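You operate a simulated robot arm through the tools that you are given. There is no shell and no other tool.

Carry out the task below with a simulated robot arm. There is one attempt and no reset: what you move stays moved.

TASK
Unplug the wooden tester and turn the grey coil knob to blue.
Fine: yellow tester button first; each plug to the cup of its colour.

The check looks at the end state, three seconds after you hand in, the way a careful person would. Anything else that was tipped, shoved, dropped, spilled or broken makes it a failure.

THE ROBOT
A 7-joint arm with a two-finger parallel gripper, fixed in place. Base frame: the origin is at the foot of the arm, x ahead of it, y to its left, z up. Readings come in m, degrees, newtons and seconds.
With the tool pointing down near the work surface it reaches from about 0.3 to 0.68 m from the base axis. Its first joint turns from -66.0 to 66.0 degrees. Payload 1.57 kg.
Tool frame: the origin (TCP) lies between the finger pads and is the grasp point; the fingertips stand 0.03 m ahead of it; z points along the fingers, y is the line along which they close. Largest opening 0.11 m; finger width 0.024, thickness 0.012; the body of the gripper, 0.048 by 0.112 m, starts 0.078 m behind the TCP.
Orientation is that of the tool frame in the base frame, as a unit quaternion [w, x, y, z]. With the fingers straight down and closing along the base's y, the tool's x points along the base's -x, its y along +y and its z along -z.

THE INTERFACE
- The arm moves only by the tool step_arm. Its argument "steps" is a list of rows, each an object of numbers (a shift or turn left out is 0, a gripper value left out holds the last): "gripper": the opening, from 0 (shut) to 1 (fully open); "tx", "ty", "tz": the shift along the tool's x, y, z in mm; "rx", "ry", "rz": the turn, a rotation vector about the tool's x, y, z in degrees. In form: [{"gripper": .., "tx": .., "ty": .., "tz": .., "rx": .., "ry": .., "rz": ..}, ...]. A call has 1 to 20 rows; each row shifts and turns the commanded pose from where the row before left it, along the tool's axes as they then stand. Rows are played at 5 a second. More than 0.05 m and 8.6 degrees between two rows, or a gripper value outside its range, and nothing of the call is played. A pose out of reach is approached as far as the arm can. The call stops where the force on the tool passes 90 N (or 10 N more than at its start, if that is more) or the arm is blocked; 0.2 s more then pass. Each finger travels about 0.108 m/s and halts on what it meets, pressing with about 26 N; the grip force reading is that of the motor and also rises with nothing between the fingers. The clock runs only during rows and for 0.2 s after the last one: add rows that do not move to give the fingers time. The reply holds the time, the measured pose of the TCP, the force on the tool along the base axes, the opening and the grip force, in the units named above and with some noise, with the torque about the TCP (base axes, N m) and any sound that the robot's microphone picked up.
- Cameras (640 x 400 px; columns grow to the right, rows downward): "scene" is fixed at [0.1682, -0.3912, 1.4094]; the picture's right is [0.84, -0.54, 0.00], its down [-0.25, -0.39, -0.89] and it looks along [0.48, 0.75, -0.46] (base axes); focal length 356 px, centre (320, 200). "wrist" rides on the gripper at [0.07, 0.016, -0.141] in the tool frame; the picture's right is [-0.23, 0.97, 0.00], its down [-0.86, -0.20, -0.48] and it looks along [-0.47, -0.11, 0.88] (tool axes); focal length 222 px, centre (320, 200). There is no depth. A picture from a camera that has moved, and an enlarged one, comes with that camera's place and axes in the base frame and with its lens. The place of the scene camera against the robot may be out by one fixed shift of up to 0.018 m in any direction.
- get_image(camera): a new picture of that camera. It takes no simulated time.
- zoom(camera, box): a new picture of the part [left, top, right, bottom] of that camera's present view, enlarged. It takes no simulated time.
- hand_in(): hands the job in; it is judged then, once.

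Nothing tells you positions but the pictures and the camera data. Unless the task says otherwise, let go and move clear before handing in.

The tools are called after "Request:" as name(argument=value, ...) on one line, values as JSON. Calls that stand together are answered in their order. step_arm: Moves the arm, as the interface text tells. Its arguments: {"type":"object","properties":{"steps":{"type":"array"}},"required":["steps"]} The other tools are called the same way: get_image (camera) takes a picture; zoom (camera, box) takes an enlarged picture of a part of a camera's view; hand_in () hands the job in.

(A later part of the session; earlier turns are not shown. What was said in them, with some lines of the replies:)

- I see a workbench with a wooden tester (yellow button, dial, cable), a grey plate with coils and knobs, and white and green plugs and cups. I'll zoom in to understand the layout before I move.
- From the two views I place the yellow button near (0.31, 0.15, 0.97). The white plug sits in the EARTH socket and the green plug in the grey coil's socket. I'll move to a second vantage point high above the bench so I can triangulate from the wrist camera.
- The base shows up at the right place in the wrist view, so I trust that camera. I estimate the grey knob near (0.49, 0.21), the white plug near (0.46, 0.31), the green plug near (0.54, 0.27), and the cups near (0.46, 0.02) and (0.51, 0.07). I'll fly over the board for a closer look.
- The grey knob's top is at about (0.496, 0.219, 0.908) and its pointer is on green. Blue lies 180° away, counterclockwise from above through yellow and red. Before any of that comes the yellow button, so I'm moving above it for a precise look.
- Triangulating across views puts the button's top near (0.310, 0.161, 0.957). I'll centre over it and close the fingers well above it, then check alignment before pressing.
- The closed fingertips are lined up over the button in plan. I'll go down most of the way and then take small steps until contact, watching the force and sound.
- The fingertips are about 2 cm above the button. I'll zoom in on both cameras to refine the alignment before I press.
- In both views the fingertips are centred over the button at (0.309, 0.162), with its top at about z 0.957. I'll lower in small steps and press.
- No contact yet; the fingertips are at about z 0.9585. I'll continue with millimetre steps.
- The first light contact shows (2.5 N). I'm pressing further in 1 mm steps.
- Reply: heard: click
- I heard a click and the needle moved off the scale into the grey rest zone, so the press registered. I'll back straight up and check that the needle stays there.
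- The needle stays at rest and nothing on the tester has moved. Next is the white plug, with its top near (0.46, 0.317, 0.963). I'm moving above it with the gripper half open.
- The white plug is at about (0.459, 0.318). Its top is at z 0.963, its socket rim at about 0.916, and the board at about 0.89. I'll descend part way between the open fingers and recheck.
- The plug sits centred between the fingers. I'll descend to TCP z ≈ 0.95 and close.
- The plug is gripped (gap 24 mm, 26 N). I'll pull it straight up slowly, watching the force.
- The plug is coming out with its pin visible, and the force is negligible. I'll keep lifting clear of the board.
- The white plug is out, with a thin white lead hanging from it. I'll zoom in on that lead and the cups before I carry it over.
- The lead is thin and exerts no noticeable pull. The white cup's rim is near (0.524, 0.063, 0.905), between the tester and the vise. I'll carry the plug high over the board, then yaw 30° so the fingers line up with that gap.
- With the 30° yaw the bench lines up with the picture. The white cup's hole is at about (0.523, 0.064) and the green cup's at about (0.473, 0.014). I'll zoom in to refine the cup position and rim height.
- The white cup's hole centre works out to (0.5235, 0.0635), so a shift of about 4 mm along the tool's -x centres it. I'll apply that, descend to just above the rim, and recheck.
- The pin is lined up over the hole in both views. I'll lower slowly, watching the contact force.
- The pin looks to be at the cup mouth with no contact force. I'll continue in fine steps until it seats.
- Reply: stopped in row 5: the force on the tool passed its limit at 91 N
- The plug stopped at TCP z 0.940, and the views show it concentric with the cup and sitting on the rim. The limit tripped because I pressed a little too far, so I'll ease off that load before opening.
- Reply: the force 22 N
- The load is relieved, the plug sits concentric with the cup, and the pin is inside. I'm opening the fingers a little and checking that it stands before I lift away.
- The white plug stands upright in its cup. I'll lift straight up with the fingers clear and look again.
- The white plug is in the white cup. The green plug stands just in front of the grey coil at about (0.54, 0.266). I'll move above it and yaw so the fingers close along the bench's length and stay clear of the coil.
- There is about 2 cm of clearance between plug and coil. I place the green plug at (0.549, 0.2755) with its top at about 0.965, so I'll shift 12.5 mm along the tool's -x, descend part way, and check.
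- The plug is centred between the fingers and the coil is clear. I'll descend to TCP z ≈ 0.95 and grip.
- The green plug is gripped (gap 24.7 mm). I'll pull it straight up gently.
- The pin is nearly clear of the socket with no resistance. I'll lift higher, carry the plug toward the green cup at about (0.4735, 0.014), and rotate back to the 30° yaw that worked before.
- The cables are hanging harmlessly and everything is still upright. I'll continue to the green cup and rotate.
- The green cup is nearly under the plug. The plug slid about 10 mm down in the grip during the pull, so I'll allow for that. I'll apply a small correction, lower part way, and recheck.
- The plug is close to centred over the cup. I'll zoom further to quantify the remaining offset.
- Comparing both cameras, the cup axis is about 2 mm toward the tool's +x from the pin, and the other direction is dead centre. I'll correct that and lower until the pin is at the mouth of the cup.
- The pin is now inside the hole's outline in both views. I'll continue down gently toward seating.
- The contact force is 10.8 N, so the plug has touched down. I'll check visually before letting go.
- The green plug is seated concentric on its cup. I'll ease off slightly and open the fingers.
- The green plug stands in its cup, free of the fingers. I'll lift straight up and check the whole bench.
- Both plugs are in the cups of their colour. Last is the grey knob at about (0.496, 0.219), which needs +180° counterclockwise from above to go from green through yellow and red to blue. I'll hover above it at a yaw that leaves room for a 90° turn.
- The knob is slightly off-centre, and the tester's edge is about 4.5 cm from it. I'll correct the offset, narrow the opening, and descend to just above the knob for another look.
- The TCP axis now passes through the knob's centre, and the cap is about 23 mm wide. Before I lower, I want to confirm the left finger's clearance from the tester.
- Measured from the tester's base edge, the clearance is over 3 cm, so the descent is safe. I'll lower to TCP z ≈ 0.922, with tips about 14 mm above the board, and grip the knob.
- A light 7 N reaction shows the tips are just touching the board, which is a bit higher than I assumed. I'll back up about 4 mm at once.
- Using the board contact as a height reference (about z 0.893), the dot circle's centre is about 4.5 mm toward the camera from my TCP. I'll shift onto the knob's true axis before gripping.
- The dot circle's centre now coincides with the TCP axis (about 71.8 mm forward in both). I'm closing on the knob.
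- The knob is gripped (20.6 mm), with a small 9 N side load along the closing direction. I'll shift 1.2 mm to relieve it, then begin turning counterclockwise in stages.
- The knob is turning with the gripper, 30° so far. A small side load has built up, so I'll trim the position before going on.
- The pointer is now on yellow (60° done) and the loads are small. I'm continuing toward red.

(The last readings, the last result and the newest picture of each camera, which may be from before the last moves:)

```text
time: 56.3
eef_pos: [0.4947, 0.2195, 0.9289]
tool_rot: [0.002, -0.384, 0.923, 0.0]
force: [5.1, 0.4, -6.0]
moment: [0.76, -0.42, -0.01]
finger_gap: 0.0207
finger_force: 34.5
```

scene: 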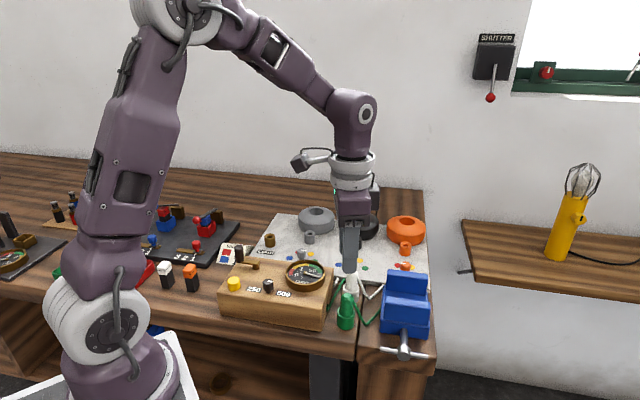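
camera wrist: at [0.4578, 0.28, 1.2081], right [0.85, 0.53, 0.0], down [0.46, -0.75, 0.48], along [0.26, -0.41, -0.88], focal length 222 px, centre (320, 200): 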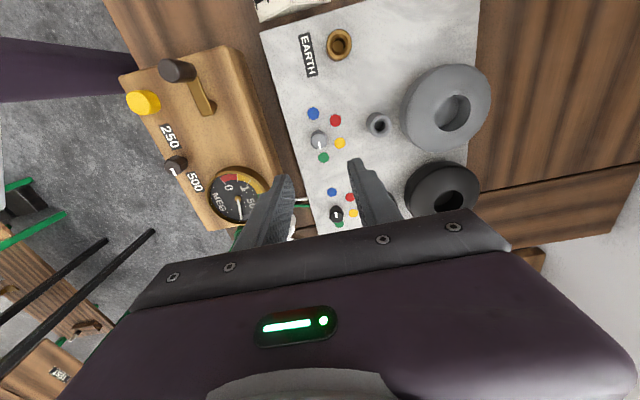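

Request:
step_arm(steps=[{"rz": -6}, {"rz": -6}, {"rz": -6}, {"rz": -6}, {"rz": -6}, {}])

Request:
zoom(camera="wrist", box=[260, 100, 380, 220])

Request:
get_image(camera="scene")

```text
time: 57.7
eef_pos: [0.4953, 0.219, 0.9279]
tool_rot: [0.002, -0.609, 0.793, 0.0]
force: [3.8, 3.4, -2.6]
moment: [0.74, 0.22, -0.01]
finger_gap: 0.0211
finger_force: 34.8
```

```text
3.33 times, centred on (320, 160) of wrist
camera zoom: at [0.4605, 0.1557, 1.0688], right [-0.88, 0.47, 0.0], down [0.41, 0.77, 0.48], along [0.23, 0.42, -0.88], focal length 740 px, centre (320, 333)
```

zoom: 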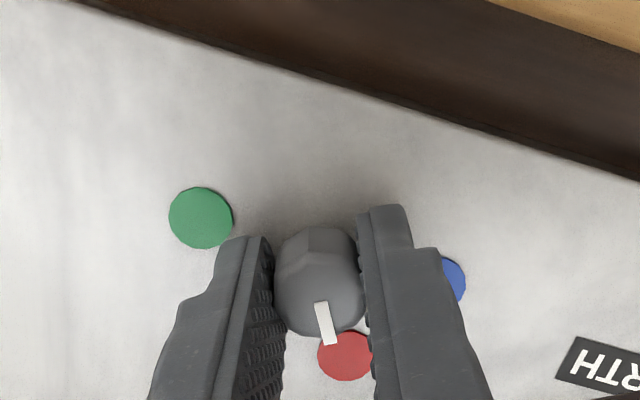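

```text
taken
```

scene: 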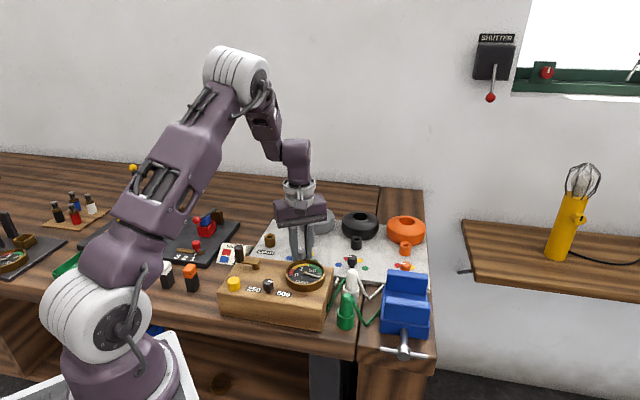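

The pointer has reached red (120° done). Rather than risk a wrist limit, I'll release, lift above the knob, rotate back 90°, and regrip for the last 60°.

Request:
step_arm(steps=[{"gripper": 0.33}, {}, {"tz": -10}, {"tz": -30}, {}])

Request:
zoom(camera="wrist", box=[250, 80, 390, 220])

```text
time: 58.9
eef_pos: [0.4955, 0.219, 0.9682]
tool_rot: [0.002, -0.609, 0.793, -0.001]
force: [-0.4, -0.1, -0.5]
moment: [0.03, -0.01, 0.01]
finger_gap: 0.0362
finger_force: 0.2
```

```text
2.86 times, centred on (320, 150) of wrist
camera zoom: at [0.4605, 0.1556, 1.1089], right [-0.88, 0.47, 0.0], down [0.41, 0.77, 0.48], along [0.23, 0.42, -0.88], focal length 635 px, centre (320, 343)
```

zoom: 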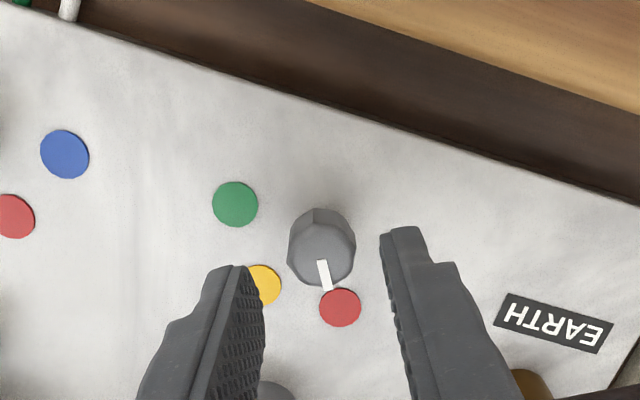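

The knob held its position at red. I'll rotate the gripper back 90° above it and check the centring.

Request:
step_arm(steps=[{"rz": 7.5}, {"rz": 7.5}, {"rz": 7.5}, {"rz": 7.5}, {"rz": 7.5}, {"rz": 7.5}, {"rz": 7.5}, {"rz": 7.5}, {"rz": 7.5}, {"rz": 7.5}, {"rz": 7.5}, {"rz": 7.5}, {}])

Request:
zoom(camera="wrist", box=[250, 80, 390, 220])

```text
time: 61.7
eef_pos: [0.4948, 0.2189, 0.9678]
tool_rot: [0.002, 0.131, 0.991, 0.0]
force: [0.3, -0.2, 0.3]
moment: [0.01, -0.01, 0.0]
finger_gap: 0.0365
finger_force: 0.1
```

```text
2.86 times, centred on (320, 150) of wrist
camera zoom: at [0.4306, 0.2526, 1.1091], right [0.47, 0.88, 0.0], down [0.77, -0.42, 0.48], along [0.43, -0.23, -0.88], focal length 635 px, centre (320, 343)
```

zoom: 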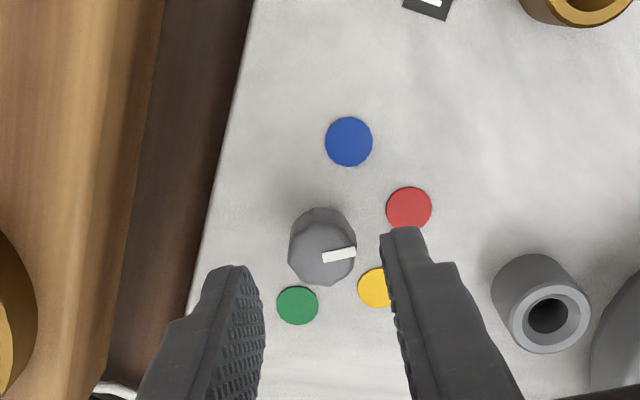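

The knob is centred between the fingers with its pointer on red. I'll lower to the same height and grip again.

Request:
step_arm(steps=[{"tz": 20}, {"tz": 19.5}, {}, {"gripper": 0}, {}, {}])

```text
time: 63.1
eef_pos: [0.4943, 0.2195, 0.9277]
tool_rot: [0.002, 0.131, 0.991, 0.001]
force: [1.5, 5.6, -9.7]
moment: [-0.11, -0.68, -0.01]
finger_gap: 0.0219
finger_force: 34.6
```

It's gripped again (21.9 mm) with modest load. I'm turning the last 60° in two stages.

Request:
step_arm(steps=[{"rz": -6}, {"rz": -6}, {"rz": -6}, {"rz": -6}, {"rz": -6}, {}])

Request:
zoom(camera="wrist", box=[260, 100, 380, 220])

```text
time: 64.5
eef_pos: [0.4946, 0.2193, 0.9273]
tool_rot: [0.001, -0.131, 0.991, 0.0]
force: [2.1, 4.1, -20.1]
moment: [0.24, -0.28, 0.03]
finger_gap: 0.0217
finger_force: 35.2
```

```text
3.33 times, centred on (320, 160) of wrist
camera zoom: at [0.4224, 0.2167, 1.0691], right [-0.03, 1.0, 0.0], down [0.88, 0.03, 0.48], along [0.48, 0.02, -0.88], focal length 740 px, centre (320, 333)
```

zoom: 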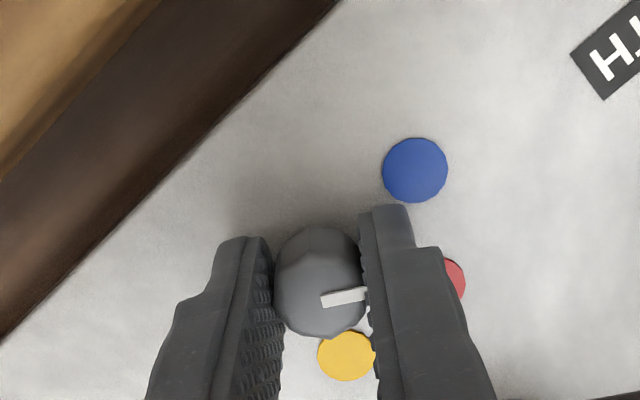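

The knob is turning properly. The -20 N vertical reading means I'm pulling up on it slightly, so I'll ease down half a millimetre and then finish the turn.

Request:
step_arm(steps=[{"tz": 0.5}, {"rz": -6}, {"rz": -6}, {"rz": -6}, {"rz": -6}, {"rz": -6}, {}])

Request:
zoom(camera="wrist", box=[260, 80, 380, 220])

Request:
zoom(camera="scene", box=[260, 200, 360, 290])

```text
time: 66.1
eef_pos: [0.4947, 0.2186, 0.9284]
tool_rot: [0.002, -0.383, 0.924, -0.001]
force: [-3.8, 1.0, 4.1]
moment: [0.38, -0.08, 0.01]
finger_gap: 0.0217
finger_force: 34.7
```

```text
2.86 times, centred on (320, 150) of wrist
camera zoom: at [0.433, 0.1809, 1.069], right [-0.53, 0.85, 0.0], down [0.74, 0.46, 0.48], along [0.41, 0.25, -0.88], focal length 635 px, centre (320, 343)
```

zoom: 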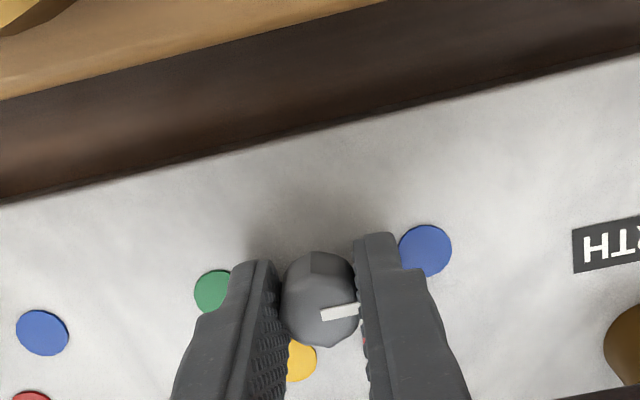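

```text
4.44 times, centred on (310, 245) of scene
camera zoom: at [0.168, -0.3912, 1.4094], right [0.84, -0.54, 0.0], down [-0.25, -0.39, -0.89], along [0.48, 0.75, -0.46], focal length 1584 px, centre (364, 0)
```

zoom: 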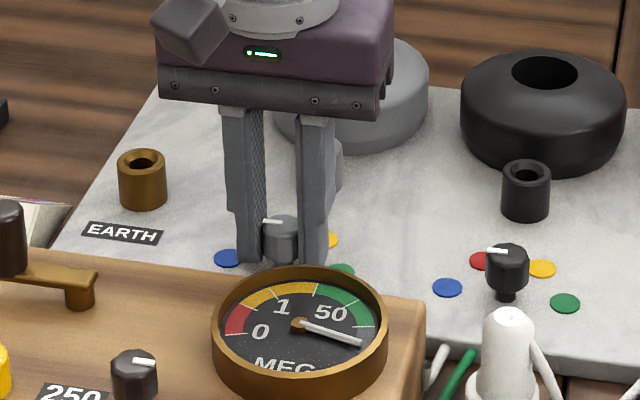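

The pointer should now face blue. I'll open, lift clear, and verify from directly above.

Request:
step_arm(steps=[{"gripper": 0.33}, {}, {"tz": -10}, {"tz": -30}, {"tz": -40}, {}])

Request:
zoom(camera="wrist", box=[270, 80, 370, 180])

Request:
zoom(camera="scene", box=[270, 230, 350, 290])

```text
time: 67.5
eef_pos: [0.4931, 0.2188, 1.0077]
tool_rot: [0.002, -0.383, 0.924, -0.001]
force: [0.4, 0.3, -0.2]
moment: [-0.01, 0.0, -0.01]
finger_gap: 0.0363
finger_force: 0.0
```

```text
4.00 times, centred on (320, 130) of wrist
camera zoom: at [0.4323, 0.1808, 1.1487], right [-0.53, 0.85, 0.0], down [0.74, 0.46, 0.48], along [0.41, 0.25, -0.88], focal length 888 px, centre (320, 480)
```

zoom: 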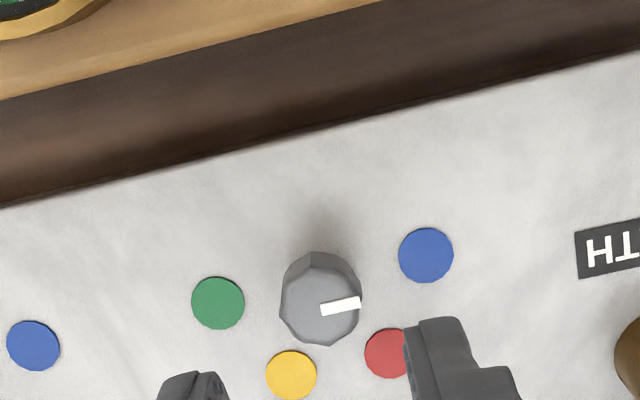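

```text
6.67 times, centred on (310, 260) of scene
camera zoom: at [0.1682, -0.3912, 1.4094], right [0.84, -0.54, 0.0], down [-0.25, -0.39, -0.89], along [0.48, 0.75, -0.46], focal length 2376 px, centre (387, -200)
```

zoom: 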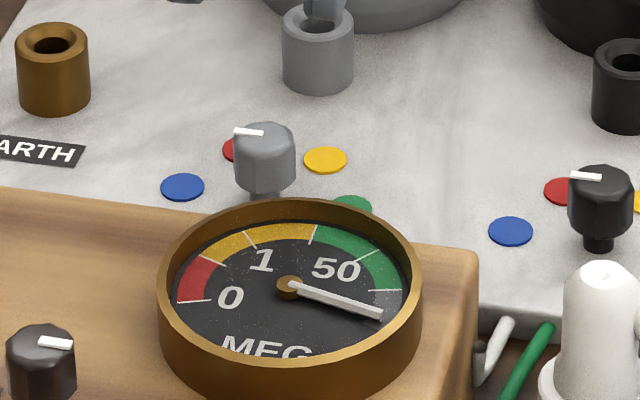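

The pointer's direction (12° in the picture) matches the green–blue line (13°), so the knob is on blue. I'll raise the arm well clear and do a final check of the whole bench.

Request:
step_arm(steps=[{"tz": -40}, {"tz": -45}, {"tz": -45}, {"tz": -45}, {}])

Request:
get_image(camera="scene")

Request:
get_image(camera="wrist")

Request:
zoom(camera="scene", box=[210, 200, 440, 350])

```text
time: 68.7
eef_pos: [0.4924, 0.2196, 1.1837]
tool_rot: [0.003, -0.383, 0.924, 0.0]
force: [-0.6, -0.7, 0.4]
moment: [-0.01, 0.01, 0.01]
finger_gap: 0.0362
finger_force: 0.1
```

```text
taken
```

scene: 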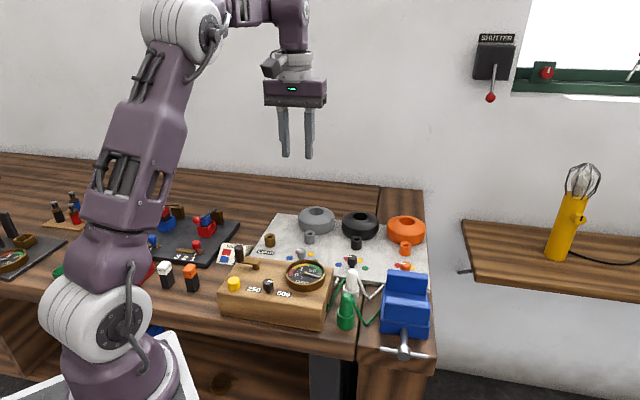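

```text
taken
camera wrist: at [0.4307, 0.1815, 1.3248], right [-0.53, 0.85, 0.0], down [0.74, 0.46, 0.48], along [0.41, 0.25, -0.88], focal length 222 px, centre (320, 200)
```

wrist: 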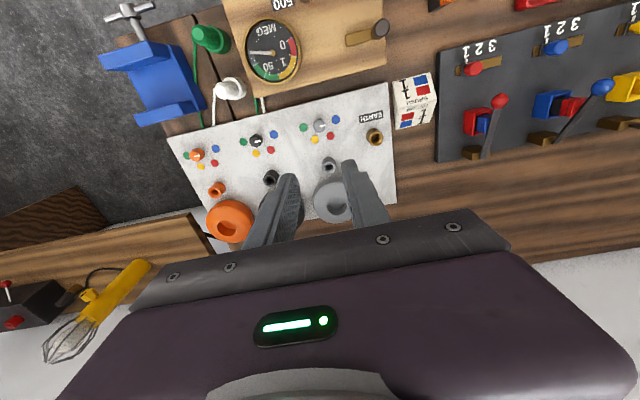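

```text
2.67 times, centred on (325, 275) of scene
camera zoom: at [0.1682, -0.3912, 1.4094], right [0.84, -0.54, 0.0], down [-0.25, -0.39, -0.89], along [0.48, 0.75, -0.46], focal length 950 px, centre (307, 0)
```

zoom: 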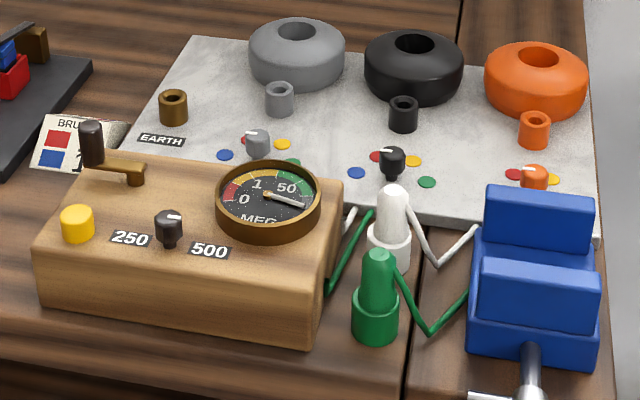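

The needle is at rest after the button press, both plugs stand in the cups of their colour, and the grey knob points at blue. Everything else is where it was and the arm is clear, so I'm handing in.

Request:
hand_in()

```text
The job is handed in.
```

The tester is unplugged and the grey coil knob is on blue; the job is handed in, but I haven't seen the check's result.

- **Button:** I pressed the yellow button first. It clicked, and the needle dropped off the scale and stayed there.
- **Plugs:** the white plug is in the white cup and the green plug is in the green cup. Both were standing upright when I left them.
- **Knob:** I turned it from green through yellow and red. Its pointer lines up with the blue dot to within about 1°.

Three small contacts happened along the way. The white plug was pressed to the 90 N limit as it seated in its cup, and I eased it off before letting go. The green plug slid about 10 mm in the grip but still seated. The fingertips also touched the coil board lightly (about 7 N), and I backed off at once. In the final pictures nothing looked shifted, tipped or damaged, and the arm was raised well clear.
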